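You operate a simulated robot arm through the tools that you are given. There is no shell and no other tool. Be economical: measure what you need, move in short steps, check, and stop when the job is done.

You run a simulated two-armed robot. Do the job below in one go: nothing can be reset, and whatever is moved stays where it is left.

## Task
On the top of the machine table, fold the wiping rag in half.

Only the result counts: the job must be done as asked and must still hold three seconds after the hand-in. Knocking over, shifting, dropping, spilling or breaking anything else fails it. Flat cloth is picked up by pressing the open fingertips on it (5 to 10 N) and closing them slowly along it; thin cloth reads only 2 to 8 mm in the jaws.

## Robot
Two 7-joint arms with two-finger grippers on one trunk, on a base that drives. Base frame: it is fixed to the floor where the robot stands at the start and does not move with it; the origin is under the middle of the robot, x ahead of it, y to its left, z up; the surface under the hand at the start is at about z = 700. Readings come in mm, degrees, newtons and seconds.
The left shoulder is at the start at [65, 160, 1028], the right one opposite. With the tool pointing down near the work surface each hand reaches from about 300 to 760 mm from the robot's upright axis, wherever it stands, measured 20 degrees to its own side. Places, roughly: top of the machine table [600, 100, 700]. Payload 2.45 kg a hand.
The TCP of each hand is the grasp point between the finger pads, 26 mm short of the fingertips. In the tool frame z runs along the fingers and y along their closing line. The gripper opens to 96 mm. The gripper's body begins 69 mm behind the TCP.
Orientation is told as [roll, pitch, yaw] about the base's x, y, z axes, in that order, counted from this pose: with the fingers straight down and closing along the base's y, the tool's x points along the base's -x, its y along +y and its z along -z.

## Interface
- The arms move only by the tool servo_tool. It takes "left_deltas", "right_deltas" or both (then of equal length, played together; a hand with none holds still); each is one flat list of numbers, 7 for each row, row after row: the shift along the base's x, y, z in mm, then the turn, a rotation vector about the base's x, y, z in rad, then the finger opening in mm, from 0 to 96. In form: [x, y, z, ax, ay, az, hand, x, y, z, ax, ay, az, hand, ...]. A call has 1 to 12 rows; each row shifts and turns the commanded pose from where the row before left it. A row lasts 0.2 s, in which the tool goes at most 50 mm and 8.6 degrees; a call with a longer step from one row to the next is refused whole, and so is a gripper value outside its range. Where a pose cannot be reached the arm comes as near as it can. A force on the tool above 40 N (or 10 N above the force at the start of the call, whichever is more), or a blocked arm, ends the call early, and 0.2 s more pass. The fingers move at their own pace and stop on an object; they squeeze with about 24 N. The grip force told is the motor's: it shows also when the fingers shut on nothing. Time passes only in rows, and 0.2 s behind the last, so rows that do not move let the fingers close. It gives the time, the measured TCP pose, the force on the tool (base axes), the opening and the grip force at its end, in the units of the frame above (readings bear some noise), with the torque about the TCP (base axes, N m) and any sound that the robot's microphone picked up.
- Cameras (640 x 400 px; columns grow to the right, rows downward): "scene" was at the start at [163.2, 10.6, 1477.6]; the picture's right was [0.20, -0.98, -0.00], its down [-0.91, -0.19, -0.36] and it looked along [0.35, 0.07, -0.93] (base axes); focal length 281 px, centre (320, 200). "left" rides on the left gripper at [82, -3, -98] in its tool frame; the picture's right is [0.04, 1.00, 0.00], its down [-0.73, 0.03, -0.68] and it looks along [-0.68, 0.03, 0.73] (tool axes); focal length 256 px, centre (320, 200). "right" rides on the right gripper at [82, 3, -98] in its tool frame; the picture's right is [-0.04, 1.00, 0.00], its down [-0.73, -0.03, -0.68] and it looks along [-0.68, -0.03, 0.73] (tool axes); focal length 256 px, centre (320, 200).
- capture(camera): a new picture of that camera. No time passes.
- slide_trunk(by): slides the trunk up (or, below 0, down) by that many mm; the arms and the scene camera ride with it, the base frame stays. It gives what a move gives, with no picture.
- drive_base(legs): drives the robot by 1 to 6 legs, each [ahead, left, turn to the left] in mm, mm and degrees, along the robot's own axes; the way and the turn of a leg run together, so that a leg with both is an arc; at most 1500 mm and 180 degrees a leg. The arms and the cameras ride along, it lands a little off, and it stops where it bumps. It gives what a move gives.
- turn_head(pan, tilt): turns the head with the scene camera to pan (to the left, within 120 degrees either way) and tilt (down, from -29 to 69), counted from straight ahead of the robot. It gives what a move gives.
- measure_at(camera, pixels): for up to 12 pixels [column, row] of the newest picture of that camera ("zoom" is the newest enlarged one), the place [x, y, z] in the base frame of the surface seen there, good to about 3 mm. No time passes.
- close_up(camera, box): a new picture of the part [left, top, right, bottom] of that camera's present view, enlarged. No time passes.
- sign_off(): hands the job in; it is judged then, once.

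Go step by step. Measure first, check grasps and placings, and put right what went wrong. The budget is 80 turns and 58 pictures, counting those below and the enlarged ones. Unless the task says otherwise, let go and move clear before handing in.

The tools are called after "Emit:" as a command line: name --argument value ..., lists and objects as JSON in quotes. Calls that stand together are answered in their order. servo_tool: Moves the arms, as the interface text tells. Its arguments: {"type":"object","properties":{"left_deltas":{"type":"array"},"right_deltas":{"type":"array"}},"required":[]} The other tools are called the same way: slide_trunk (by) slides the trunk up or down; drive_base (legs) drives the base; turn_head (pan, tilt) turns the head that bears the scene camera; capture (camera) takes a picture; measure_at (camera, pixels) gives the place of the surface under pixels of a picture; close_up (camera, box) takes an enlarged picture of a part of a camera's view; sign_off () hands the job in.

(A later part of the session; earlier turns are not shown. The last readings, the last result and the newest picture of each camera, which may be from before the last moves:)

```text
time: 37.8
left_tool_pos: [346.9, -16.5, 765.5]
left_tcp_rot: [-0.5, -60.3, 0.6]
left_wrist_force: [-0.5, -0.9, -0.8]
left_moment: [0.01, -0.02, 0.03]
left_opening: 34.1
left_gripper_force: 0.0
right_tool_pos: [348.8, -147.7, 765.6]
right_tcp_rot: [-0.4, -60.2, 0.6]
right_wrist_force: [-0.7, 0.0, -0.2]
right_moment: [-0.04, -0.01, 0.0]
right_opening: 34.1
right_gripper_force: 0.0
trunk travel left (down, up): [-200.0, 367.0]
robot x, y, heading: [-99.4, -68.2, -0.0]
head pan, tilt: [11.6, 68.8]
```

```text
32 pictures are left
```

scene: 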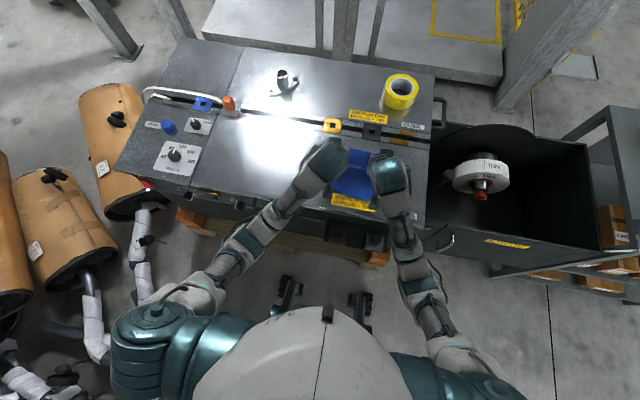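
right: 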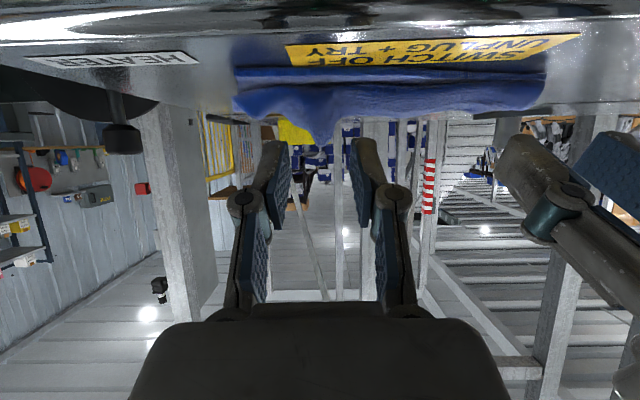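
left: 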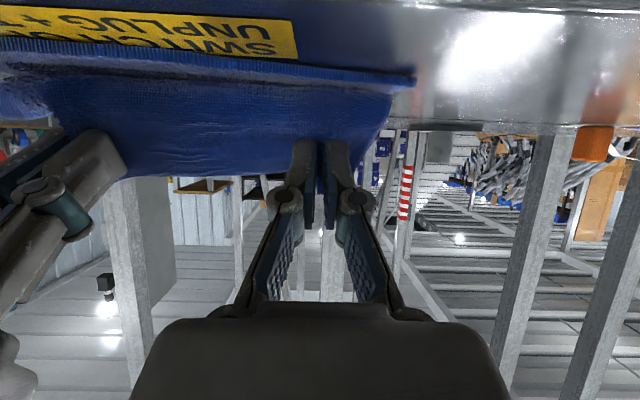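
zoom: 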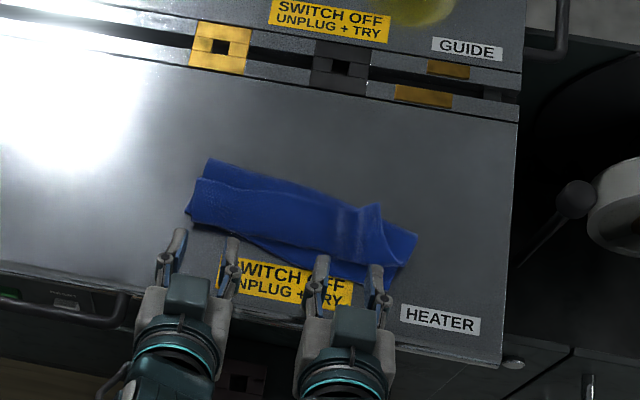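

The cloth is released and folded, but the upper edge may have curled back. I'll raise the hands and turn them upright for a better look from the wrist cameras.

Emit:
servo_tool --left_deltas '[-5, 2, 12, 0, 0.131, 0, 34, -5, 2, 12, 0, 0.131, 0, 34, -5, 2, 12, 0, 0.131, 0, 34, -5, 2, 12, 0, 0.131, 0, 34, 0, 2, 12, 0, 0.131, 0, 34, 0, 2, 12, 0, 0.131, 0, 34, 0, 2, 12, 0, 0.131, 0, 34, 0, 2, 12, 0, 0.131, 0, 34, 0, 0, 0, 0, 0, 0, 34, 0, 0, 0, 0, 0, 0, 34]' --right_deltas '[-5, -2, 12, 0, 0.131, 0, 34, -5, -2, 12, 0, 0.131, 0, 34, -5, -2, 12, 0, 0.131, 0, 34, -5, -2, 12, 0, 0.131, 0, 34, 0, -2, 12, 0, 0.131, 0, 34, 0, -2, 12, 0, 0.131, 0, 34, 0, -2, 12, 0, 0.131, 0, 34, 0, -2, 12, 0, 0.131, 0, 34, 0, 0, 0, 0, 0, 0, 34, 0, 0, 0, 0, 0, 0, 34]'

Emit:
capture --camera "left"

Emit:
capture --camera "right"

Emit:
close_up --camera "scene" --box '[300, 110, 430, 240]'

```text
time: 39.1
left_tool_pos: [336.4, 9.0, 727.4]
left_tcp_rot: [3.2, -19.9, -1.0]
left_wrist_force: [-10.0, -2.2, 8.7]
left_moment: [-0.25, 0.3, -0.19]
left_opening: 37.1
left_gripper_force: 1.9
left hand out of reach, approached as far as the arm can: row 4, 5, 6
right_tool_pos: [336.1, -169.7, 727.7]
right_tcp_rot: [-3.3, -19.5, 1.5]
right_wrist_force: [-8.7, 1.3, 7.3]
right_moment: [0.18, 0.28, 0.18]
right_opening: 36.2
right_gripper_force: 0.8
right hand out of reach, approached as far as the arm can: row 4, 5, 6
trunk travel left (down, up): [-200.0, 367.0]
robot x, y, heading: [-97.2, -70.0, -0.1]
head pan, tilt: [11.6, 68.8]
stopped in row 6 (left hand): the force on the tool passed its limit at 109 N (the readings are from after the stop); the commanded pose is now the measured one
```

```text
31 pictures are left
```

left: 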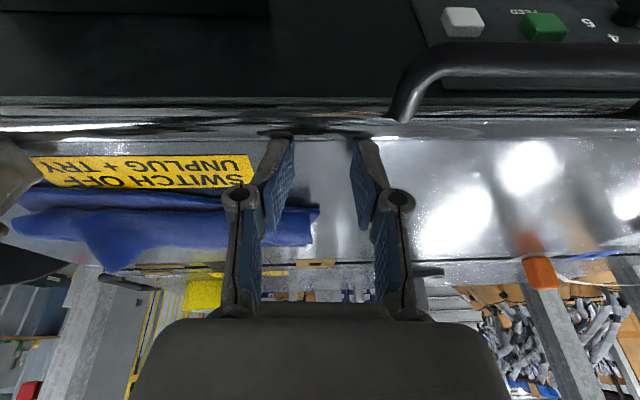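

```text
30 pictures are left
```

right: 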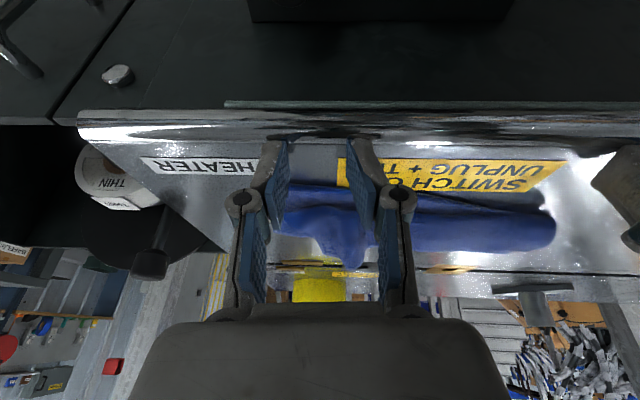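

```text
3.08 times, centred on (365, 175) of scene
```

zoom: 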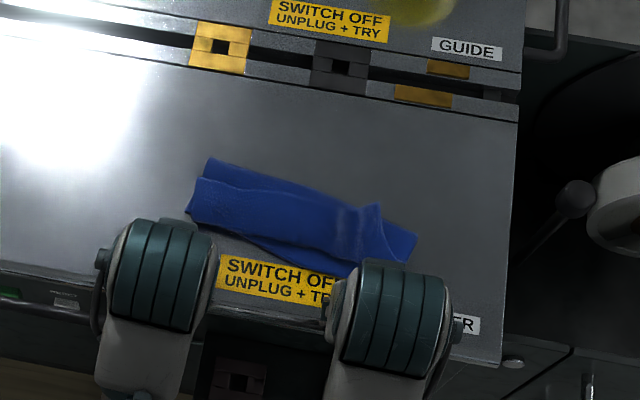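

While turning up close to the robot, the arms ran out of reach and dipped, and the fingertips hit the bare table front. The rag and labels look undisturbed. I'll lift straight up, forward, and stay in reach.

Emit:
servo_tool --left_deltas '[0, 0, 8, 0, 0, 0, 34, 0, 0, 10, 0, 0, 0, 34, 5, 0, 15, 0, 0, 0, 34, 10, 0, 15, 0, 0, 0, 34, 10, 0, 15, 0, 0, 0, 34, 10, 0, 15, 0, 0, 0, 34, 10, 0, 15, 0, 0, 0, 34, 0, 0, 0, 0, 0, 0, 34]' --right_deltas '[0, 0, 8, 0, 0, 0, 34, 0, 0, 10, 0, 0, 0, 34, 5, 0, 15, 0, 0, 0, 34, 10, 0, 15, 0, 0, 0, 34, 10, 0, 15, 0, 0, 0, 34, 10, 0, 15, 0, 0, 0, 34, 10, 0, 15, 0, 0, 0, 34, 0, 0, 0, 0, 0, 0, 34]'

Emit:
capture --camera "left"

Emit:
capture --camera "scene"

```text
time: 39.8
left_tool_pos: [335.4, 25.5, 729.7]
left_tcp_rot: [6.6, -20.2, -2.0]
left_wrist_force: [-7.8, -14.7, 28.4]
left_moment: [-1.24, 0.26, -0.21]
left_opening: 46.8
left_gripper_force: 9.5
left hand out of reach, approached as far as the arm can: row 2, 3
right_tool_pos: [332.5, -187.6, 728.8]
right_tcp_rot: [-6.2, -19.8, 2.5]
right_wrist_force: [-7.0, 8.8, 26.3]
right_moment: [0.94, 0.12, 0.19]
right_opening: 41.6
right_gripper_force: 5.7
right hand out of reach, approached as far as the arm can: row 2, 3
trunk travel left (down, up): [-200.0, 367.0]
robot x, y, heading: [-98.2, -71.5, -0.0]
head pan, tilt: [11.6, 68.8]
stopped in row 3 (left hand): the force on the tool passed its limit at 41 N (the readings are from after the stop); the commanded pose is now the measured one
```

```text
28 pictures are left
```

left: 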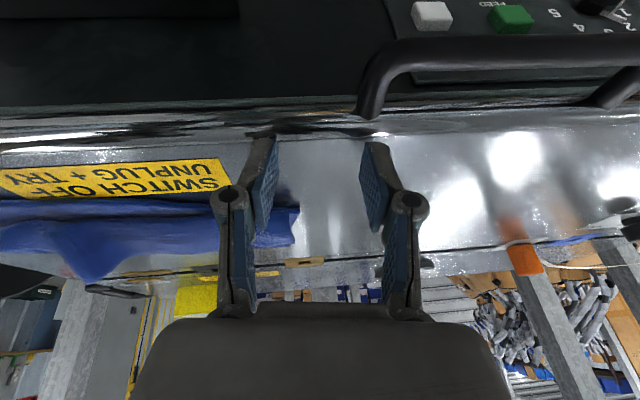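

```text
27 pictures are left
```

scene: 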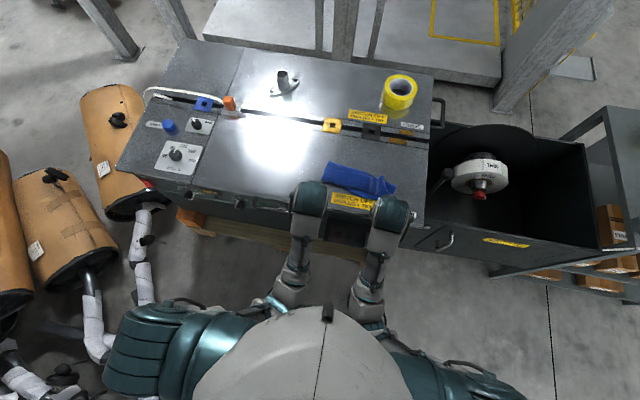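

The arms are folded too tight to rise on their own. The trunk slide will lift both hands straight up.

Emit:
slide_trunk --by 100

Emit:
capture --camera "left"

```text
time: 41.1
left_tool_pos: [342.1, 41.0, 821.8]
left_tcp_rot: [8.8, -19.8, -2.1]
left_wrist_force: [-0.4, -0.1, -1.0]
left_moment: [0.0, -0.01, 0.02]
left_opening: 34.0
left_gripper_force: 0.1
right_tool_pos: [338.9, -194.0, 821.6]
right_tcp_rot: [-7.5, -19.4, 2.6]
right_wrist_force: [-0.1, -0.9, -0.2]
right_moment: [-0.01, -0.01, -0.03]
right_opening: 34.3
right_gripper_force: 0.1
trunk travel left (down, up): [-300.0, 267.0]
robot x, y, heading: [-101.3, -70.6, -0.1]
head pan, tilt: [11.6, 68.8]
```

```text
26 pictures are left
```

left: 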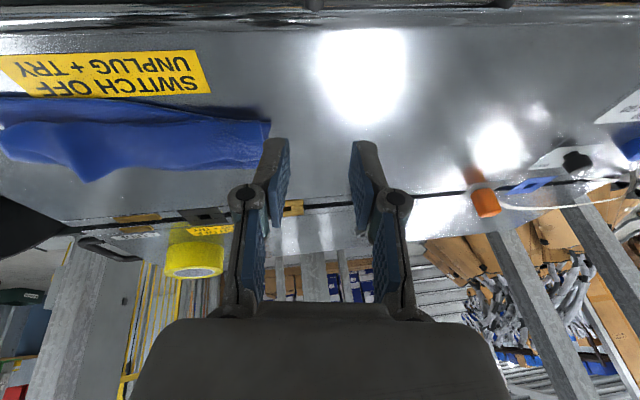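

Free of the table. I'll bring the hands forward and upright at a clear height, then inspect the fold.

Emit:
servo_tool --left_deltas '[12, 3, 3, -0.025, 0, 0, 34, 12, 3, 3, -0.025, 0, 0, 34, 12, 3, 3, -0.025, 0.05, 0, 34, 12, 3, 3, -0.025, 0.1, 0, 34, 12, 3, 3, -0.025, 0.1, 0, 34, 12, 3, 3, -0.025, 0.1, 0, 34, 0, 0, 0, 0, 0, 0, 34, 0, 0, 0, 0, 0, 0, 34]' --right_deltas '[12, -3, 3, 0.022, 0, 0, 34, 12, -3, 3, 0.022, 0, 0, 34, 12, -3, 3, 0.022, 0.05, 0, 34, 12, -3, 3, 0.022, 0.1, 0, 34, 12, -3, 3, 0.022, 0.1, 0, 34, 12, -3, 3, 0.022, 0.1, 0, 34, 0, 0, 0, 0, 0, 0, 34, 0, 0, 0, 0, 0, 0, 34]'

Emit:
capture --camera "left"

Emit:
close_up --camera "scene" --box '[300, 130, 430, 260]'

```text
time: 42.9
left_tool_pos: [443.8, 42.0, 792.1]
left_tcp_rot: [-2.6, 0.4, 0.3]
left_wrist_force: [0.5, 0.4, -0.3]
left_moment: [0.02, 0.01, 0.0]
left_opening: 33.9
left_gripper_force: 0.0
left hand out of reach, approached as far as the arm can: row 4, 5, 6
right_tool_pos: [442.0, -204.2, 789.4]
right_tcp_rot: [1.9, 0.6, 0.4]
right_wrist_force: [0.1, -0.5, 0.2]
right_moment: [-0.02, -0.01, -0.02]
right_opening: 34.1
right_gripper_force: 0.0
right hand out of reach, approached as far as the arm can: row 4, 5, 6
trunk travel left (down, up): [-300.0, 267.0]
robot x, y, heading: [-99.4, -70.1, 0.2]
head pan, tilt: [11.6, 68.8]
```

```text
25 pictures are left
```

left: 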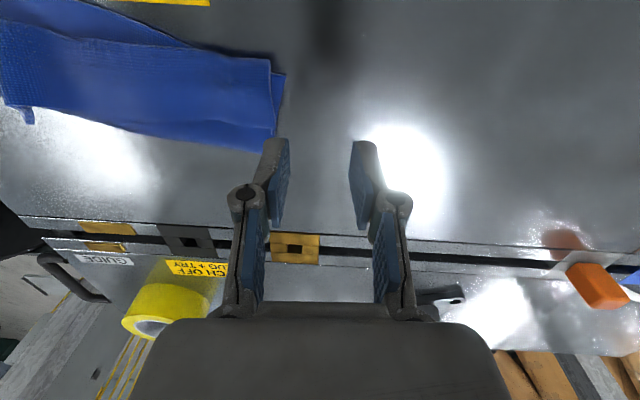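

```text
3.08 times, centred on (365, 195) of scene
```

zoom: 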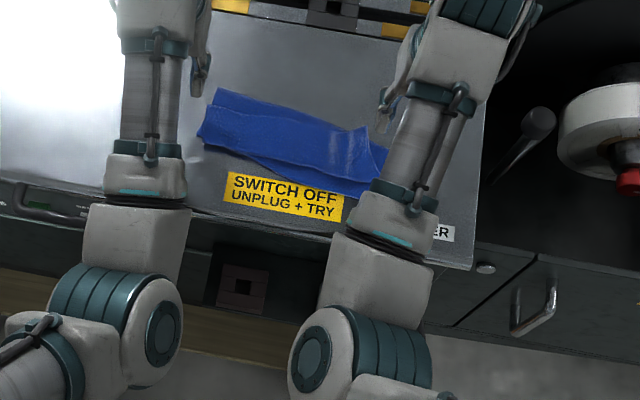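

I can see layered strips in the left view. I'll enlarge that and measure the heights to understand the layers.

Emit:
close_up --camera "left" --box '[0, 0, 320, 200]'

Emit:
close_up --camera "right" --box '[300, 0, 640, 210]'

```text
2.00 times, centred on (160, 100) of left
```

zoom: 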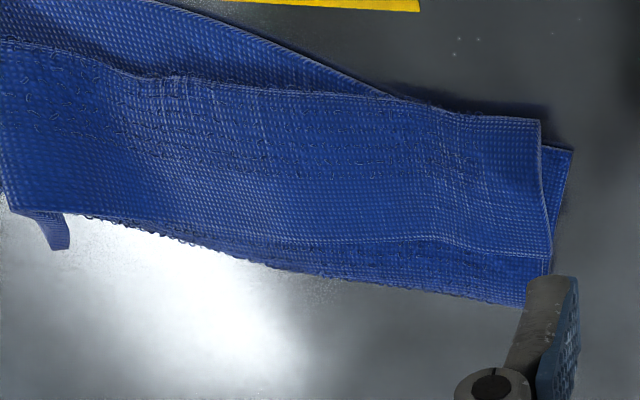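

```text
1.88 times, centred on (470, 105) of right
```

zoom: 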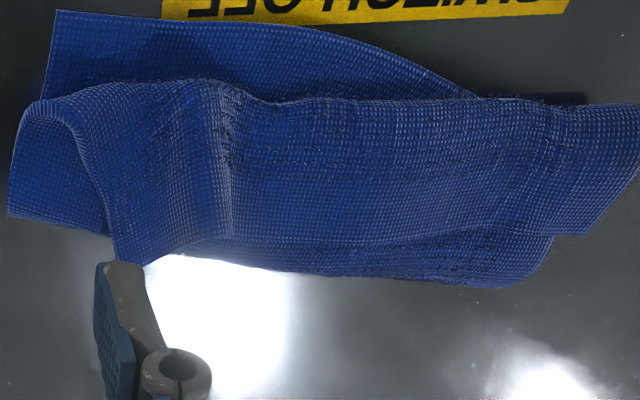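

The upper layer's edge has curled back away from the robot, giving a Z-fold. I'll measure the layer outlines to plan how to unroll the flap.

Emit:
measure_at --camera "zoom" --pixels '[[55, 15], [330, 35], [480, 95], [635, 108], [590, 232], [480, 232], [320, 250], [200, 245], [145, 262], [15, 210], [250, 100], [550, 240]]'

Emit:
measure_at --camera "left" --pixels '[[268, 62], [283, 78], [275, 122], [262, 148], [200, 135], [150, 123], [200, 118], [170, 80], [220, 90], [100, 50]]'

```text
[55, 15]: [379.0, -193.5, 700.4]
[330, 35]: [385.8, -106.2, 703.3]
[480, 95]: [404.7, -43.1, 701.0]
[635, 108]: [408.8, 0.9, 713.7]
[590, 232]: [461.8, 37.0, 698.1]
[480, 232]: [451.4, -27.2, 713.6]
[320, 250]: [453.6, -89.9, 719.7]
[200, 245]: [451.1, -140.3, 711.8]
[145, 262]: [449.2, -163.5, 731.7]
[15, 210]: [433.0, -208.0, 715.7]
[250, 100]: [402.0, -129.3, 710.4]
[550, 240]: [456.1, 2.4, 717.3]
```

```text
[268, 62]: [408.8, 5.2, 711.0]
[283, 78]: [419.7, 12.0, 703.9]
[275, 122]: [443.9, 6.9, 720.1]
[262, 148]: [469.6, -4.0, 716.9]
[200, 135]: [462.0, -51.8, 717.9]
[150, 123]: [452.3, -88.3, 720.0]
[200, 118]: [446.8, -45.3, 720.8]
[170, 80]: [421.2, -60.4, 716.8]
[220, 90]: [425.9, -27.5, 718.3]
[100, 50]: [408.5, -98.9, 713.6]
```

The flap's hem is at x of about 448, its crease at about 405, and the fold at about 465, so roughly 42 mm is curled back. I'll regrasp the hem: the left hand by pressing at y -22, the right by taking the standing ridge at about (447,-152). Then I'll pull it taut toward the robot. First I'll move above it.

Emit:
servo_tool --left_deltas '[0, -11, -5, 0.008, 0.023, 0, 36, 0, -11, -5, 0.008, 0.023, 0, 36, 0, -11, -5, 0.008, 0.023, 0, 36, 0, -11, -5, 0.008, 0.023, 0, 36, 0, -10, -5, 0.008, 0.023, 0, 36, 0, -10, -5, 0.006, 0.023, 0, 36, 0, 0, 0, 0, 0, 0, 36, 0, 0, 0, 0, 0, 0, 36, 0, 0, 0, 0, 0, 0, 36]' --right_deltas '[0, 9, -4, -0.006, 0.023, 0, 44, 0, 9, -4, -0.006, 0.023, 0, 44, 0, 9, -4, -0.006, 0.023, 0, 44, 0, 9, -4, -0.006, 0.023, 0, 44, 0, 9, -4, -0.006, 0.023, 0, 44, 0, 8, -4, -0.004, 0.023, 0, 44, 0, 0, 0, 0, 0, 0, 44, 0, 0, 0, 0, 0, 0, 44, 0, 0, 0, 0, 0, 0, 44]'

Emit:
capture --camera "right"

Emit:
capture --camera "left"

```text
time: 44.9
left_tool_pos: [444.3, -21.7, 760.7]
left_tcp_rot: [0.2, 8.2, 0.6]
left_wrist_force: [-0.9, -0.5, -0.7]
left_moment: [-0.01, 0.01, 0.01]
left_opening: 35.9
left_gripper_force: 0.0
right_tool_pos: [442.7, -152.4, 764.6]
right_tcp_rot: [0.0, 8.5, 0.3]
right_wrist_force: [0.5, 0.4, 0.7]
right_moment: [-0.02, 0.04, 0.0]
right_opening: 43.9
right_gripper_force: 0.1
trunk travel left (down, up): [-300.0, 267.0]
robot x, y, heading: [-101.6, -72.6, -0.1]
head pan, tilt: [11.6, 68.8]
```

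```text
21 pictures are left
```

right: 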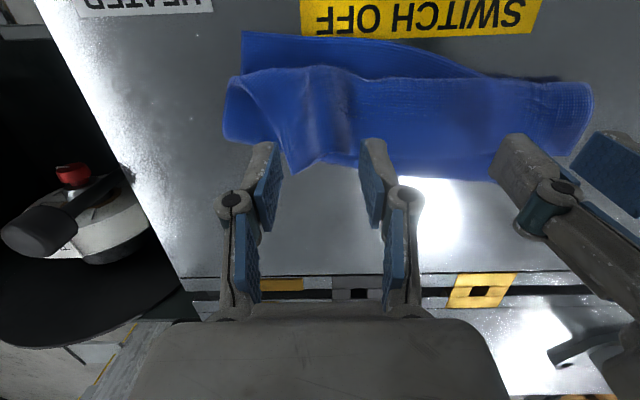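

```text
20 pictures are left
```

left: 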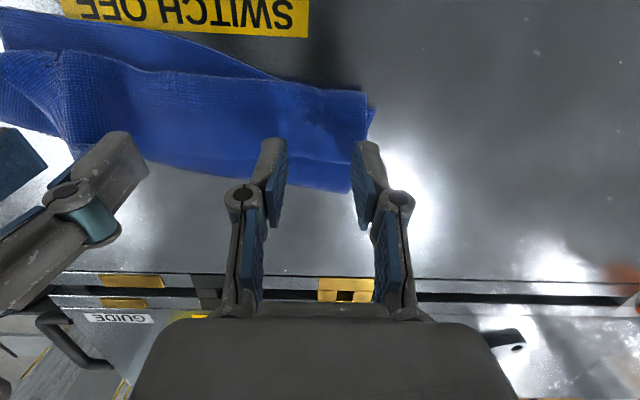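

I'll measure the standing tip at (297,168) and the hem in the left view.

Emit:
measure_at --camera "right" --pixels '[[297, 166], [300, 145], [290, 120], [345, 150], [315, 100], [340, 160]]'

Emit:
close_up --camera "left" --box '[220, 70, 420, 200]'

```text
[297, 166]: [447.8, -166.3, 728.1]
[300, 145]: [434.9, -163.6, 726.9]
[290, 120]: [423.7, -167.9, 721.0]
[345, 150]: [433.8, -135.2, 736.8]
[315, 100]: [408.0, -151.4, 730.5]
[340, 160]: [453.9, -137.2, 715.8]
```

```text
3.08 times, centred on (320, 135) of left
```

zoom: 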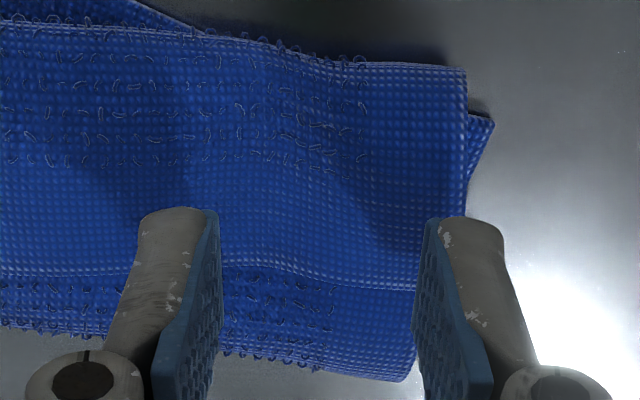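

Emit:
measure_at --camera "zoom" --pixels '[[330, 272], [330, 290], [410, 285], [240, 262], [464, 210], [464, 80], [400, 370], [330, 240]]'

```text
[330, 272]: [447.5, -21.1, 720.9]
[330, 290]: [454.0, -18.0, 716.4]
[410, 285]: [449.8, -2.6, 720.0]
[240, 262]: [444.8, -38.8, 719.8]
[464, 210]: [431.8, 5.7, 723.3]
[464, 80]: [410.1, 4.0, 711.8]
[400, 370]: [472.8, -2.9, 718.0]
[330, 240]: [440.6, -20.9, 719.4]
```

The hem corner is at (450,1) with the surface at z of about 720, and the right ridge lies within the right fingers' span. Lowering both.

Emit:
servo_tool --left_deltas '[0, -2, -4, 0, 0, 0, 32, 0, -2, -4, 0, 0, 0, 32, 0, 0, -4, 0, 0, 0, 32, 0, 0, -3, 0, 0, 0, 32, 0, 0, -2, 0, 0, 0, 32, 0, 0, 0, 0, 0, 0, 32, 0, 0, 0, 0, 0, 0, 32]' --right_deltas '[0, 0, -4, 0, 0, 0, 44, 0, 0, -4, 0, 0, 0, 44, 0, 0, -4, 0, 0, 0, 44, 0, 0, -4, 0, 0, 0, 44, 0, 0, -4, 0, 0, 0, 44, 0, 0, -2, 0, 0, 0, 44, 0, 0, 0, 0, 0, 0, 44]'

```text
time: 46.5
left_tool_pos: [443.5, -26.0, 743.6]
left_tcp_rot: [0.2, 8.2, 0.5]
left_wrist_force: [0.4, 0.8, 0.5]
left_moment: [0.03, 0.01, 0.0]
left_opening: 32.1
left_gripper_force: 0.1
right_tool_pos: [440.1, -152.6, 742.8]
right_tcp_rot: [0.2, 8.6, 0.5]
right_wrist_force: [0.3, 0.7, -0.1]
right_moment: [0.0, -0.05, 0.02]
right_opening: 44.1
right_gripper_force: 0.1
trunk travel left (down, up): [-300.0, 267.0]
robot x, y, heading: [-100.4, -66.4, 0.2]
head pan, tilt: [11.6, 68.8]
```

No force yet. Going down a little further.

Emit:
servo_tool --left_deltas '[0, 0, -1, 0, 0, 0, 32, 0, 0, -1, 0, 0, 0, 32, 0, 0, -1, 0, 0, 0, 32, 0, 0, 0, 0, 0, 0, 32]' --right_deltas '[0, 0, -1, 0, 0, 0, 44, 0, 0, -1, 0, 0, 0, 44, 0, 0, -1, 0, 0, 0, 44, 0, 0, 0, 0, 0, 0, 44]'

```text
time: 47.5
left_tool_pos: [443.4, -25.2, 741.1]
left_tcp_rot: [0.2, 8.1, 0.5]
left_wrist_force: [-0.3, 0.6, 0.2]
left_moment: [0.01, 0.02, -0.05]
left_opening: 32.1
left_gripper_force: 0.1
right_tool_pos: [440.9, -152.6, 740.3]
right_tcp_rot: [0.0, 8.6, 0.3]
right_wrist_force: [-0.2, 0.0, 0.5]
right_moment: [-0.01, 0.02, -0.02]
right_opening: 44.1
right_gripper_force: 0.0
trunk travel left (down, up): [-300.0, 267.0]
robot x, y, heading: [-97.5, -68.1, 0.1]
head pan, tilt: [11.6, 68.8]
```

Still light. I'll close the right hand on its ridge while the left goes 3 mm lower.

Emit:
servo_tool --left_deltas '[0, 0, -1, 0, 0, 0, 32, 0, 0, -1, 0, 0, 0, 32, 0, 0, -1, 0, 0, 0, 32, 0, 0, 0, 0, 0, 0, 32, 0, 0, 0, 0, 0, 0, 32, 0, 0, 0, 0, 0, 0, 32, 0, 0, 0, 0, 0, 0, 32, 0, 0, 0, 0, 0, 0, 32]' --right_deltas '[0, 0, 0, 0, 0, 0, 38, 0, 0, 0, 0, 0, 0, 32, 0, 0, 0, 0, 0, 0, 26, 0, 0, 0, 0, 0, 0, 20, 0, 0, 0, 0, 0, 0, 14, 0, 0, 0, 0, 0, 0, 8, 0, 0, 0, 0, 0, 0, 2, 0, 0, 0, 0, 0, 0, 0]'

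Emit:
capture --camera "right"

```text
time: 49.3
left_tool_pos: [442.6, -25.2, 739.0]
left_tcp_rot: [0.2, 8.1, 0.5]
left_wrist_force: [0.1, -0.5, 1.2]
left_moment: [-0.05, 0.01, -0.05]
left_opening: 32.1
left_gripper_force: 0.2
right_tool_pos: [441.9, -151.5, 741.0]
right_tcp_rot: [0.2, 8.6, 0.4]
right_wrist_force: [0.0, 2.0, 1.0]
right_moment: [0.05, -0.02, -0.01]
right_opening: 5.1
right_gripper_force: 23.8
trunk travel left (down, up): [-300.0, 267.0]
robot x, y, heading: [-100.6, -66.7, -0.0]
head pan, tilt: [11.6, 68.8]
```

```text
18 pictures are left
```

right: 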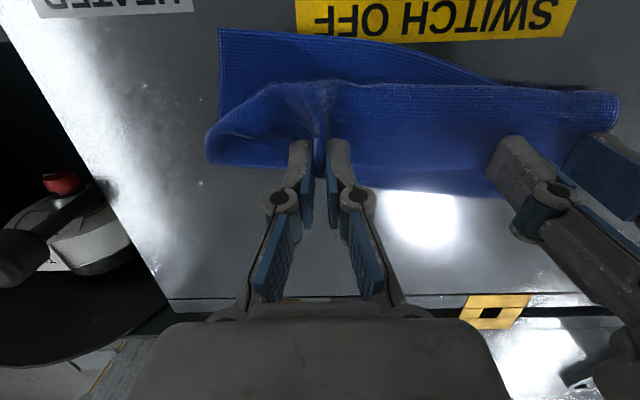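

The right hand holds the ridge (5.1 mm). I'll press the left to about 4 N and close it.

Emit:
servo_tool --left_deltas '[0, 0, -1, 0, 0, 0, 32, 0, 0, -1, 0, 0, 0, 32, 0, 0, -0.5, 0, 0, 0, 32, 0, 0, 0, 0, 0, 0, 32]'

```text
time: 50.3
left_tool_pos: [444.3, -24.8, 736.8]
left_tcp_rot: [0.2, 8.2, 0.5]
left_wrist_force: [-0.7, -1.3, 4.4]
left_moment: [-0.06, 0.02, -0.01]
left_opening: 32.2
left_gripper_force: 0.1
right_tool_pos: [440.5, -152.1, 739.9]
right_tcp_rot: [0.0, 8.6, 0.4]
right_wrist_force: [0.0, 2.6, 0.9]
right_moment: [0.04, 0.0, 0.01]
right_opening: 5.2
right_gripper_force: 23.1
trunk travel left (down, up): [-300.0, 267.0]
robot x, y, heading: [-100.4, -68.0, -0.2]
head pan, tilt: [11.6, 68.8]
```

Emit:
servo_tool --left_deltas '[0, 0, 0, 0, 0, 0, 29, 0, 0, 0, 0, 0, 0, 26, 0, 0, 0, 0, 0, 0, 23, 0, 0, 0, 0, 0, 0, 20, 0, 0, 0, 0, 0, 0, 17, 0, 0, 0, 0, 0, 0, 14, 0, 0, 0, 0, 0, 0, 11, 0, 0, 0, 0, 0, 0, 8, 0, 0, 0, 0, 0, 0, 5, 0, 0, 0, 0, 0, 0, 2, 0, 0, 0, 0, 0, 0, 0, 0, 0, 0, 0, 0, 0, 0]'

Emit:
capture --camera "left"

```text
time: 52.9
left_tool_pos: [443.6, -24.9, 735.1]
left_tcp_rot: [0.2, 8.2, 0.4]
left_wrist_force: [0.3, -0.6, 2.5]
left_moment: [-0.03, 0.02, 0.02]
left_opening: 0.0
left_gripper_force: 23.3
right_tool_pos: [441.7, -152.3, 741.3]
right_tcp_rot: [0.1, 8.6, 0.4]
right_wrist_force: [0.0, 0.6, 1.7]
right_moment: [0.02, 0.01, 0.03]
right_opening: 5.2
right_gripper_force: 24.2
trunk travel left (down, up): [-300.0, 267.0]
robot x, y, heading: [-100.3, -70.8, -0.3]
head pan, tilt: [11.6, 68.8]
```

```text
17 pictures are left
```

left: 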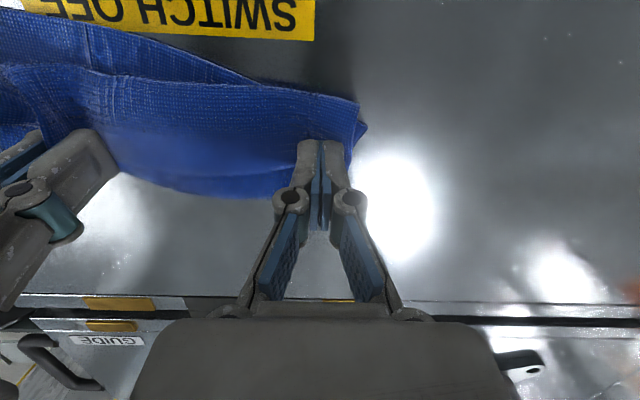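

The left closed on nothing. I'll reopen, shift 5 mm further into the cloth, and press harder.

Emit:
servo_tool --left_deltas '[0, 0, 0, 0, 0, 0, 10, 0, 0, 0, 0, 0, 0, 20, 0, 0, 0, 0, 0, 0, 30, 0, 0, 0, 0, 0, 0, 40, 0, 0, 4, 0, 0, 0, 40, -4, -5, 0, 0, -0.05, 0, 40, 0, 0, -2, 0, 0, 0, 40, 0, 0, -2, 0, 0, 0, 40, 0, 0, -1, 0, 0, 0, 40, 0, 0, -1, 0, 0, 0, 40, 0, 0, 0, 0, 0, 0, 40]'

Emit:
capture --camera "left"

```text
time: 55.3
left_tool_pos: [439.8, -29.3, 734.1]
left_tcp_rot: [0.1, 5.3, 0.5]
left_wrist_force: [-0.6, -0.8, 4.6]
left_moment: [-0.11, 0.03, -0.03]
left_opening: 40.5
left_gripper_force: 0.3
right_tool_pos: [440.9, -151.5, 741.5]
right_tcp_rot: [0.0, 8.6, 0.4]
right_wrist_force: [0.5, -0.3, 0.7]
right_moment: [-0.02, 0.0, 0.0]
right_opening: 5.3
right_gripper_force: 23.9
trunk travel left (down, up): [-300.0, 267.0]
robot x, y, heading: [-101.9, -67.7, 0.2]
head pan, tilt: [11.6, 68.8]
```

```text
16 pictures are left
```

left: 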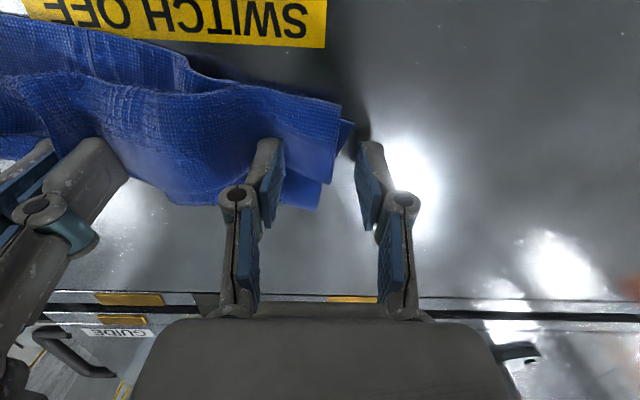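

The cloth slid inward and the outer left finger is off it. I'll lift the left hand clear and use the right hand to lift its corner and draw the hem straight outward.

Emit:
servo_tool --left_deltas '[0, 3, 8, 0, 0, 0, 40, 0, 3, 8, 0, 0, 0, 40, 0, 3, 8, 0, 0, 0, 40, 0, 0, 0, 0, 0, 0, 40, 0, 0, 0, 0, 0, 0, 40, 0, 0, 0, 0, 0, 0, 40, 0, 0, 0, 0, 0, 0, 40, 0, 0, 0, 0, 0, 0, 40]' --right_deltas '[0, 0, 5, 0, 0, 0, 0, 0, 0, 5, 0, 0, 0, 0, 0, -4, 5, 0, 0, 0, 0, 0, -4, 5, 0, 0, 0, 0, 0, -4, 0, 0, 0, 0, 0, 0, -4, 0, 0, 0, 0, 0, 0, -4, 0, 0, 0, 0, 0, 0, 0, 0, 0, 0, 0, 0]'

Emit:
capture --camera "left"

```text
time: 57.1
left_tool_pos: [438.8, -21.4, 757.8]
left_tcp_rot: [0.0, 5.4, 0.6]
left_wrist_force: [-0.6, -0.2, 0.2]
left_moment: [0.0, 0.01, -0.01]
left_opening: 39.7
left_gripper_force: 0.1
right_tool_pos: [441.6, -172.3, 761.3]
right_tcp_rot: [0.0, 8.5, 0.4]
right_wrist_force: [0.2, -0.5, 0.1]
right_moment: [-0.03, 0.0, 0.02]
right_opening: 5.3
right_gripper_force: 23.8
trunk travel left (down, up): [-300.0, 267.0]
robot x, y, heading: [-100.9, -68.8, 0.2]
head pan, tilt: [11.6, 68.8]
```

```text
15 pictures are left
```

left: 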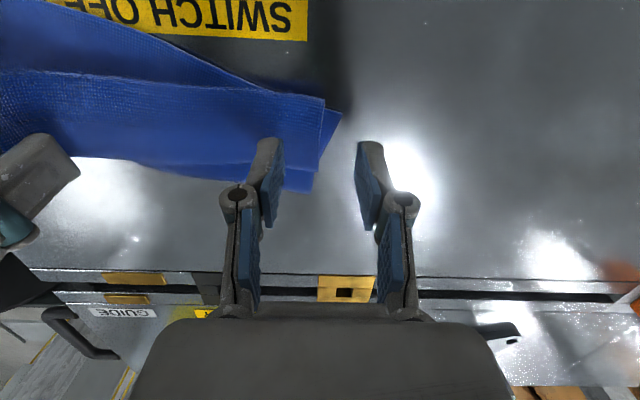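

The hem is straight again. I'll measure its left corner at about (318,170).

Emit:
measure_at --camera "left" --pixels '[[316, 165], [300, 162], [322, 115], [230, 160], [312, 185], [296, 130]]'

```text
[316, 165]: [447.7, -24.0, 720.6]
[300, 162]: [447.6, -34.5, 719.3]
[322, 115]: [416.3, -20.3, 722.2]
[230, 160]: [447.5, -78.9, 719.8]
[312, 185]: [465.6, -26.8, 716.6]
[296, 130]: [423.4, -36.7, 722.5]
```

The corner is at (448,-23). I'll move the left to y -50, lower, and press to about 8 N.

Emit:
servo_tool --left_deltas '[0, -10, 0, 0, 0, 0, 34, 0, -10, 0, 0, 0, 0, 34, 0, -9, -4, 0, 0, 0, 34, 0, 0, -6, 0, 0, 0, 34, 0, 0, -6, 0, 0, 0, 34, 0, 0, -4, 0, 0, 0, 34, 0, 0, -2, 0, 0, 0, 34, 0, 0, -1, 0, 0, 0, 34, 0, 0, -1, 0, 0, 0, 34, 0, 0, 0, 0, 0, 0, 34, 0, 0, 0, 0, 0, 0, 34]'

```text
time: 59.5
left_tool_pos: [438.9, -50.7, 735.0]
left_tcp_rot: [0.1, 5.3, 0.5]
left_wrist_force: [-0.3, -0.2, 10.4]
left_moment: [-0.07, -0.05, -0.06]
left_opening: 35.1
left_gripper_force: 0.1
right_tool_pos: [441.8, -172.3, 761.6]
right_tcp_rot: [0.1, 8.5, 0.5]
right_wrist_force: [-0.9, 0.8, -1.4]
right_moment: [0.0, 0.0, 0.02]
right_opening: 5.2
right_gripper_force: 23.8
trunk travel left (down, up): [-300.0, 267.0]
robot x, y, heading: [-96.3, -66.9, -0.2]
head pan, tilt: [11.6, 68.8]
```

Pressing at 10 N. Closing slowly.

Emit:
servo_tool --left_deltas '[0, 0, 0, 0, 0, 0, 31, 0, 0, 0, 0, 0, 0, 28, 0, 0, 0, 0, 0, 0, 25, 0, 0, 0, 0, 0, 0, 22, 0, 0, 0, 0, 0, 0, 19, 0, 0, 0, 0, 0, 0, 16, 0, 0, 0, 0, 0, 0, 13, 0, 0, 0, 0, 0, 0, 10, 0, 0, 0, 0, 0, 0, 7, 0, 0, 0, 0, 0, 0, 4, 0, 0, 0, 0, 0, 0, 0, 0, 0, 0, 0, 0, 0, 0]'

Emit:
capture --camera "left"

```text
time: 62.1
left_tool_pos: [438.8, -51.1, 733.5]
left_tcp_rot: [0.1, 5.4, 0.3]
left_wrist_force: [-0.6, -6.2, 12.7]
left_moment: [-0.22, 0.03, 0.02]
left_opening: 5.6
left_gripper_force: 24.6
right_tool_pos: [442.0, -171.1, 760.2]
right_tcp_rot: [0.1, 8.4, 0.4]
right_wrist_force: [0.7, 5.9, -1.2]
right_moment: [0.16, 0.0, -0.03]
right_opening: 5.5
right_gripper_force: 24.4
trunk travel left (down, up): [-300.0, 267.0]
robot x, y, heading: [-102.5, -68.2, 0.2]
head pan, tilt: [11.6, 68.8]
```

```text
14 pictures are left
```

left: 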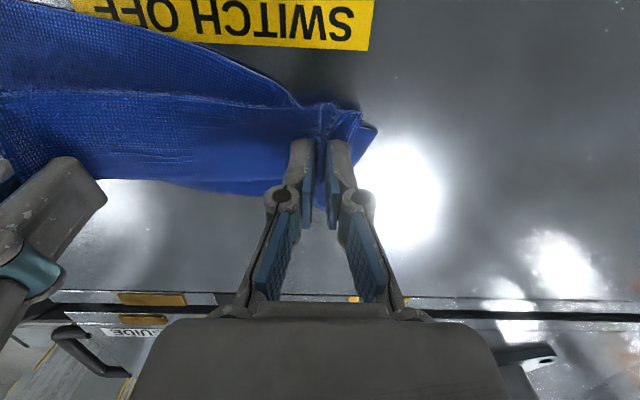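

The left holds 5.6 mm. I'll lift it level with the right and check that only the top flap comes up.

Emit:
servo_tool --left_deltas '[0, -1, 4, 0, 0, 0, 0, 0, -1, 4, 0, 0, 0, 0, 0, 0, 5, 0, 0, 0, 0, 0, 0, 5, 0, 0, 0, 0, 0, 0, 5, 0, 0, 0, 0, 0, 0, 5, 0, 0, 0, 0, 0, 0, 6, 0, 0, 0, 0, 0, 0, 6, 0, 0, 0, 0, 0, 0, 0, 0, 0, 0, 0]' --right_deltas '[0, 1, 0, 0, 0, 0, 0, 0, 1, 0, 0, 0, 0, 0, 0, 0, 0, 0, 0, 0, 0, 0, 0, 0, 0, 0, 0, 0, 0, 0, 2, 0, 0, 0, 0, 0, 0, 2, 0, 0, 0, 0, 0, 0, 4, 0, 0, 0, 0, 0, 0, 5, 0, 0, 0, 0, 0, 0, 0, 0, 0, 0, 0]'

Emit:
capture --camera "left"

Emit:
close_up --camera "scene" --box '[300, 110, 430, 240]'

```text
time: 64.1
left_tool_pos: [440.3, -53.0, 775.0]
left_tcp_rot: [0.2, 5.4, 0.5]
left_wrist_force: [0.1, -1.9, -0.5]
left_moment: [-0.04, -0.02, -0.02]
left_opening: 4.7
left_gripper_force: 24.0
right_tool_pos: [446.5, -169.2, 768.2]
right_tcp_rot: [0.1, 8.6, 0.5]
right_wrist_force: [0.5, 1.2, 0.9]
right_moment: [0.02, 0.03, 0.0]
right_opening: 5.2
right_gripper_force: 24.1
right hand out of reach, approached as far as the arm can: row 7, 8
trunk travel left (down, up): [-300.0, 267.0]
robot x, y, heading: [-99.1, -64.5, -0.0]
head pan, tilt: [11.6, 68.8]
```

```text
13 pictures are left
```

left: 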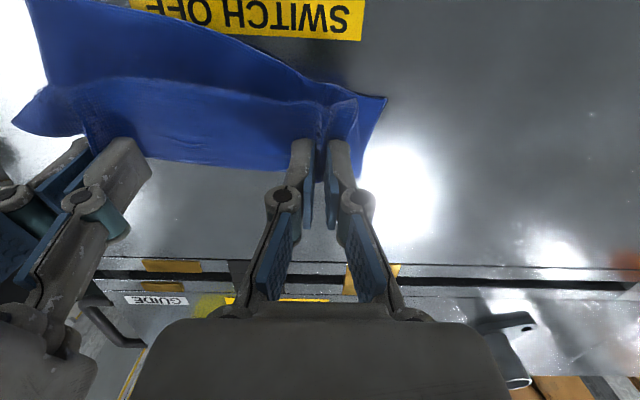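

```text
3.08 times, centred on (365, 175) of scene
```

zoom: 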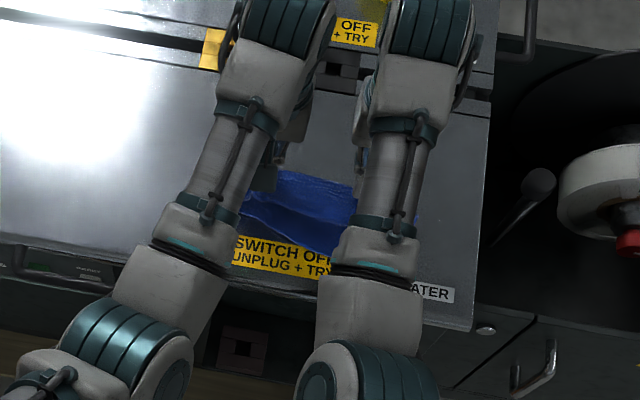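

The flap came up. I'll measure the bottom layer's outline, whose near edge looks skewed, before carrying the hem over.

Emit:
measure_at --camera "left" --pixels '[[383, 98], [350, 93], [300, 75], [240, 42], [150, 8], [35, 8], [60, 60], [20, 122], [200, 85], [362, 170], [322, 120], [230, 160]]'

```text
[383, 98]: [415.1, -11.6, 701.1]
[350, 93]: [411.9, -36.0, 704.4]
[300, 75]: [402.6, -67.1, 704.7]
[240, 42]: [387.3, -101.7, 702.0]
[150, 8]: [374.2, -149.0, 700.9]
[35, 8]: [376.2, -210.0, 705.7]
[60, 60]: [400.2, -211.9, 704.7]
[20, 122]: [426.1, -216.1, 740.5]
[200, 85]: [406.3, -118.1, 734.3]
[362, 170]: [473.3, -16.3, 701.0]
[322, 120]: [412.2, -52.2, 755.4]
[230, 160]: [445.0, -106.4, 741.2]
```

The bottom layer was dragged askew: its near edge runs from (415,-12) to (374,-149). Since I hold the hem well, the cleanest fix is to carry it back out, pull the rag straight and flat, and refold it taut. Moving out and up first.

Emit:
servo_tool --left_deltas '[8, 1, 0, 0, 0, 0, 0, 8, 1, 0, 0, 0, 0, 0, 8, 1, 2, 0, 0, 0, 0, 8, 1, 4, 0, 0, 0, 0, 8, 1, 5, 0, 0, 0, 0, 8, 1, 5, 0, 0, 0, 0, 8, 0, 5, 0, 0, 0, 0, 8, 0, 4, 0, 0, 0, 0, 0, 0, 0, 0, 0, 0, 0, 0, 0, 0, 0, 0, 0, 0]' --right_deltas '[7.5, 0, 0, 0, 0, 0, 0, 7.5, 0, 2, 0, 0, 0, 0, 7.5, 0, 5, 0, 0, 0, 0, 7.5, 0, 5, 0, 0, 0, 0, 7.5, 0, 5, 0, 0, 0, 0, 7.5, 0, 5, 0, 0, 0, 0, 7.5, 0, 5, 0, 0, 0, 0, 7.5, 0, 5, 0, 0, 0, 0, 0, 0, 0, 0, 0, 0, 0, 0, 0, 0, 0, 0, 0, 0]'

```text
time: 66.3
left_tool_pos: [503.6, -47.6, 798.9]
left_tcp_rot: [0.1, 5.3, 0.6]
left_wrist_force: [0.5, -6.7, 0.1]
left_moment: [-0.13, -0.01, 0.0]
left_opening: 4.9
left_gripper_force: 24.2
right_tool_pos: [507.4, -169.8, 801.3]
right_tcp_rot: [0.1, 8.6, 0.3]
right_wrist_force: [-0.1, 7.5, -0.7]
right_moment: [0.19, -0.02, 0.01]
right_opening: 5.8
right_gripper_force: 23.7
trunk travel left (down, up): [-300.0, 267.0]
robot x, y, heading: [-99.4, -68.1, -0.1]
head pan, tilt: [11.6, 68.8]
```

Both hold. I'll lower the trunk 50 mm to regain far reach, then pull outward.

Emit:
slide_trunk --by -50

Emit:
servo_tool --left_deltas '[8, -2, 0, 0, 0, 0, 0, 8, 0, 0, 0, 0, 0, 0, 8, 0, 0, 0, 0, 0, 0, 8, 0, -1, 0, 0, 0, 0, 8, 0, -1, 0, 0, 0, 0, 6, 0, -1, 0, 0, 0, 0, 6, 0, -1, 0, 0, 0, 0, 0, 0, 0, 0, 0, 0, 0, 0, 0, 0, 0, 0, 0, 0]' --right_deltas '[8, 0, 0, 0, 0, 0, 0, 8, 0, 0, 0, 0, 0, 0, 8, 0, 0, 0, 0, 0, 0, 8, 0, -1, 0, 0, 0, 0, 8, 0, -1, 0, 0, 0, 0, 6, 0, -1, 0, 0, 0, 0, 6, 0, -1, 0, 0, 0, 0, 0, 0, 0, 0, 0, 0, 0, 0, 0, 0, 0, 0, 0, 0]'

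Emit:
close_up --camera "scene" --box '[280, 90, 440, 250]'

Emit:
capture --camera "left"

```text
time: 67.3
left_tool_pos: [503.8, -46.9, 749.6]
left_tcp_rot: [0.2, 5.3, 0.5]
left_wrist_force: [0.2, -6.8, -0.6]
left_moment: [-0.16, -0.01, -0.03]
left_opening: 4.7
left_gripper_force: 24.1
right_tool_pos: [506.1, -170.3, 752.0]
right_tcp_rot: [0.2, 8.4, 0.4]
right_wrist_force: [0.2, 6.5, -0.6]
right_moment: [0.26, 0.0, -0.02]
right_opening: 6.0
right_gripper_force: 23.7
trunk travel left (down, up): [-250.0, 317.0]
robot x, y, heading: [-100.6, -70.0, -0.0]
head pan, tilt: [11.6, 68.8]
```

```text
time: 69.3
left_tool_pos: [546.5, -50.2, 746.5]
left_tcp_rot: [0.2, 5.5, 0.5]
left_wrist_force: [-0.3, -4.3, -0.1]
left_moment: [-0.1, -0.01, -0.07]
left_opening: 4.9
left_gripper_force: 23.8
left hand out of reach, approached as far as the arm can: row 6, 7
right_tool_pos: [556.6, -171.0, 745.2]
right_tcp_rot: [0.2, 8.5, 0.4]
right_wrist_force: [-0.9, 4.6, 0.6]
right_moment: [0.12, -0.04, -0.01]
right_opening: 5.5
right_gripper_force: 23.9
right hand out of reach, approached as far as the arm can: row 7
trunk travel left (down, up): [-250.0, 317.0]
robot x, y, heading: [-95.0, -71.4, 0.1]
head pan, tilt: [11.6, 68.8]
```

```text
2.50 times, centred on (360, 170) of scene
```

zoom: 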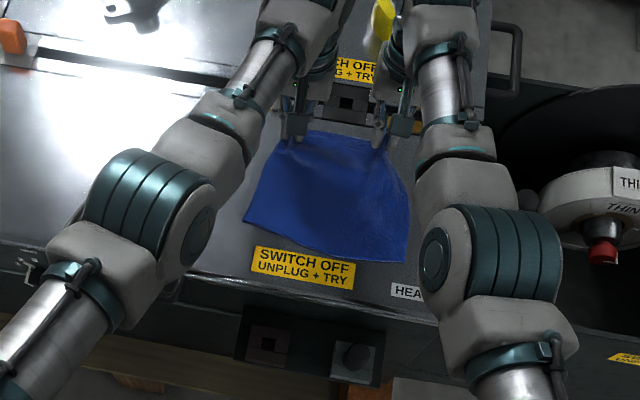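

```text
10 pictures are left
```

left: 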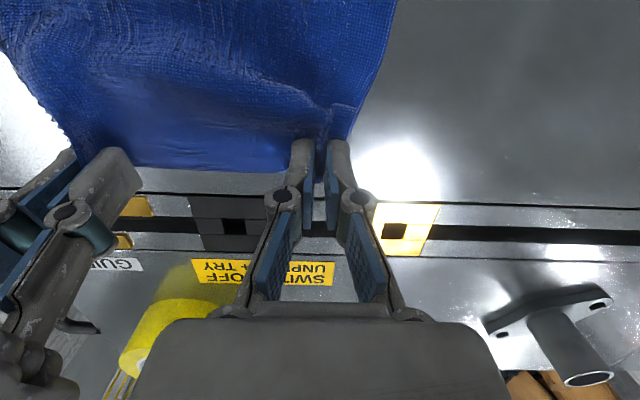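

Unfolded nicely, with only the hem in the jaws. I'll measure the near edge and sides.

Emit:
measure_at --camera "zoom" --pixels '[[247, 215], [290, 232], [340, 245], [402, 258], [265, 165], [405, 190], [330, 200], [340, 140]]'

Emit:
measure_at --camera "left" --pixels '[[230, 165], [290, 165], [348, 130], [150, 160]]'

```text
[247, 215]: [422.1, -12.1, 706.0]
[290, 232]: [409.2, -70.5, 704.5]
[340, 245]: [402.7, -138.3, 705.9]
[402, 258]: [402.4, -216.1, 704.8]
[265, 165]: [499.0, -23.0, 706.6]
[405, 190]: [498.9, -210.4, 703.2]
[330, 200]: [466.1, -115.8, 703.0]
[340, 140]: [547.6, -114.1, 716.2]
```

```text
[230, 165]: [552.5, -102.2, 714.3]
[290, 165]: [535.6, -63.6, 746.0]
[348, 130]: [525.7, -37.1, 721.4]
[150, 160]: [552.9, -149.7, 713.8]
```

There is still about 30 mm of slack with the arms at full reach. I'll drive the base 30 mm ahead to draw the rag taut.

Emit:
drive_base --legs '[[30, 0, 0]]'

Emit:
servo_tool --left_deltas '[0, 0, -3, 0, 0, 0, 0, 0, 0, -3, 0, 0, 0, 0, 0, 0, -3, 0, 0, 0, 0, 0, 0, 0, 0, 0, 0, 0]' --right_deltas '[-1, 0, -3, 0, 0, 0, 0, -1, 0, -3, 0, 0, 0, 0, -1, 0, -3, 0, 0, 0, 0, 0, 0, 0, 0, 0, 0, 0]'

Emit:
close_up --camera "scene" --box '[280, 90, 440, 250]'

```text
time: 70.1
left_tool_pos: [575.2, -48.8, 746.9]
left_tcp_rot: [0.2, 5.3, 0.5]
left_wrist_force: [-0.2, -4.1, -0.7]
left_moment: [-0.06, 0.0, -0.02]
left_opening: 4.7
left_gripper_force: 23.6
right_tool_pos: [585.0, -170.1, 746.6]
right_tcp_rot: [0.0, 8.6, 0.4]
right_wrist_force: [-0.4, 3.2, 0.1]
right_moment: [0.13, -0.02, 0.01]
right_opening: 5.7
right_gripper_force: 24.3
trunk travel left (down, up): [-250.0, 317.0]
robot x, y, heading: [-68.1, -68.8, -0.1]
head pan, tilt: [11.6, 68.8]
```

```text
time: 71.1
left_tool_pos: [575.1, -51.6, 738.2]
left_tcp_rot: [0.2, 5.1, 0.5]
left_wrist_force: [-1.1, -1.1, -0.2]
left_moment: [0.02, -0.03, -0.04]
left_opening: 4.6
left_gripper_force: 23.9
right_tool_pos: [582.7, -169.5, 740.1]
right_tcp_rot: [0.1, 8.4, 0.4]
right_wrist_force: [-0.1, 2.7, -0.2]
right_moment: [0.01, 0.0, -0.01]
right_opening: 5.3
right_gripper_force: 23.9
trunk travel left (down, up): [-250.0, 317.0]
robot x, y, heading: [-69.1, -70.3, -0.2]
head pan, tilt: [11.6, 68.8]
```

```text
2.50 times, centred on (360, 170) of scene
```

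zoom: 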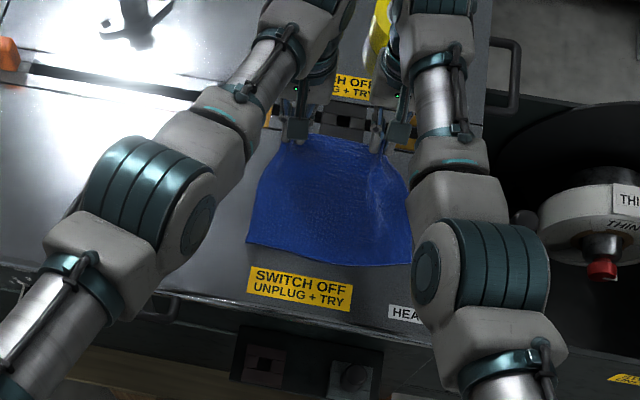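

Emit:
measure_at --camera "zoom" --pixels '[[250, 240], [300, 252], [350, 259], [407, 261], [262, 180], [407, 190], [325, 200], [340, 142], [285, 150], [375, 160]]'

```text
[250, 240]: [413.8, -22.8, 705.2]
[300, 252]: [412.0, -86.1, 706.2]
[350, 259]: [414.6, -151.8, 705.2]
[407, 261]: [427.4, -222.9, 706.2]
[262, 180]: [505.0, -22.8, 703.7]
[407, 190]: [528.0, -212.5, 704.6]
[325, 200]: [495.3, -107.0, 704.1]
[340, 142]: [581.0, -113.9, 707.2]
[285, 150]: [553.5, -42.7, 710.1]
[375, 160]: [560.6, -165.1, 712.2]
```

The rag now lies flat: near edge straight at x of about 414, hem at about 587, so the fold line should be about 500. I'll refold, taut this time. First half of the arc.

Emit:
servo_tool --left_deltas '[-3, 0, 5, 0, -0.0475, 0, 0, -4, 0, 5, 0, -0.0475, 0, 0, -5, 0, 5, 0, -0.0475, 0, 0, -5, 0, 5, 0, -0.0475, 0, 0, -6, 0, 5, 0, -0.0475, 0, 0, -6, 0, 5, 0, -0.0475, 0, 0, -6, 0, 5, 0, -0.0475, 0, 0, -7, 0, 5, 0, -0.0475, 0, 0, -7, 0, 5, 0, -0.0475, 0, 0, -7, 0, 5, 0, -0.0475, 0, 0, -7, 0, 2, 0, -0.0475, 0, 0, -7, 0, 0, 0, -0.0475, 0, 0]' --right_deltas '[-4, 0, 5, 0, -0.0498, 0, 0, -5, 0, 5, 0, -0.0498, 0, 0, -5, 0, 5, 0, -0.0498, 0, 0, -6, 0, 5, 0, -0.0498, 0, 0, -6, 0, 5, 0, -0.0498, 0, 0, -7, 0, 5, 0, -0.0498, 0, 0, -7, 0, 5, 0, -0.0498, 0, 0, -7, 0, 5, 0, -0.0498, 0, 0, -7, 0, 5, 0, -0.0498, 0, 0, -8, 0, 5, 0, -0.0498, 0, 0, -8, 0, 2, 0, -0.0498, 0, 0, -8, 0, 0, 0, -0.0498, 0, 0]'

Emit:
drive_base --legs '[[-30, 0, 0]]'

Emit:
close_up --camera "scene" --box '[280, 90, 440, 250]'

```text
time: 73.7
left_tool_pos: [502.9, -50.0, 792.6]
left_tcp_rot: [0.0, -27.5, 0.4]
left_wrist_force: [0.6, -3.3, 0.3]
left_moment: [0.05, 0.01, -0.03]
left_opening: 4.7
left_gripper_force: 24.5
right_tool_pos: [500.9, -169.5, 792.7]
right_tcp_rot: [-0.2, -25.9, 0.4]
right_wrist_force: [-0.2, 3.1, 0.0]
right_moment: [0.09, 0.01, 0.05]
right_opening: 5.4
right_gripper_force: 23.8
trunk travel left (down, up): [-250.0, 317.0]
robot x, y, heading: [-70.7, -68.4, 0.1]
head pan, tilt: [11.6, 68.8]
```

```text
time: 74.5
left_tool_pos: [472.9, -50.3, 792.1]
left_tcp_rot: [-0.1, -27.6, 0.4]
left_wrist_force: [0.0, -2.7, 0.0]
left_moment: [-0.02, 0.01, -0.02]
left_opening: 4.6
left_gripper_force: 24.2
right_tool_pos: [471.5, -169.6, 793.2]
right_tcp_rot: [-0.1, -25.9, 0.4]
right_wrist_force: [-0.4, 1.4, 0.5]
right_moment: [0.07, -0.01, 0.0]
right_opening: 5.5
right_gripper_force: 24.3
trunk travel left (down, up): [-250.0, 317.0]
robot x, y, heading: [-94.8, -71.9, -0.2]
head pan, tilt: [11.6, 68.8]
```

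```text
2.50 times, centred on (360, 170) of scene
```

zoom: 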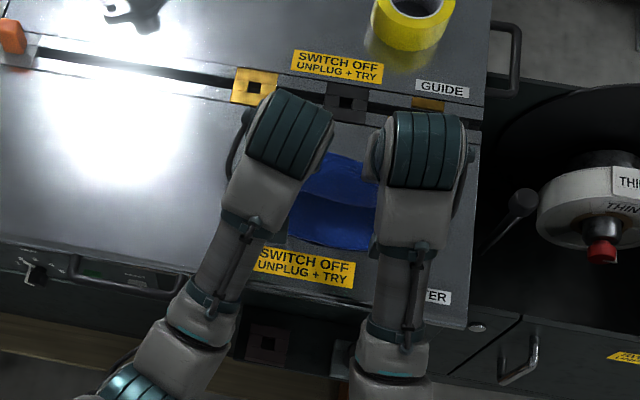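

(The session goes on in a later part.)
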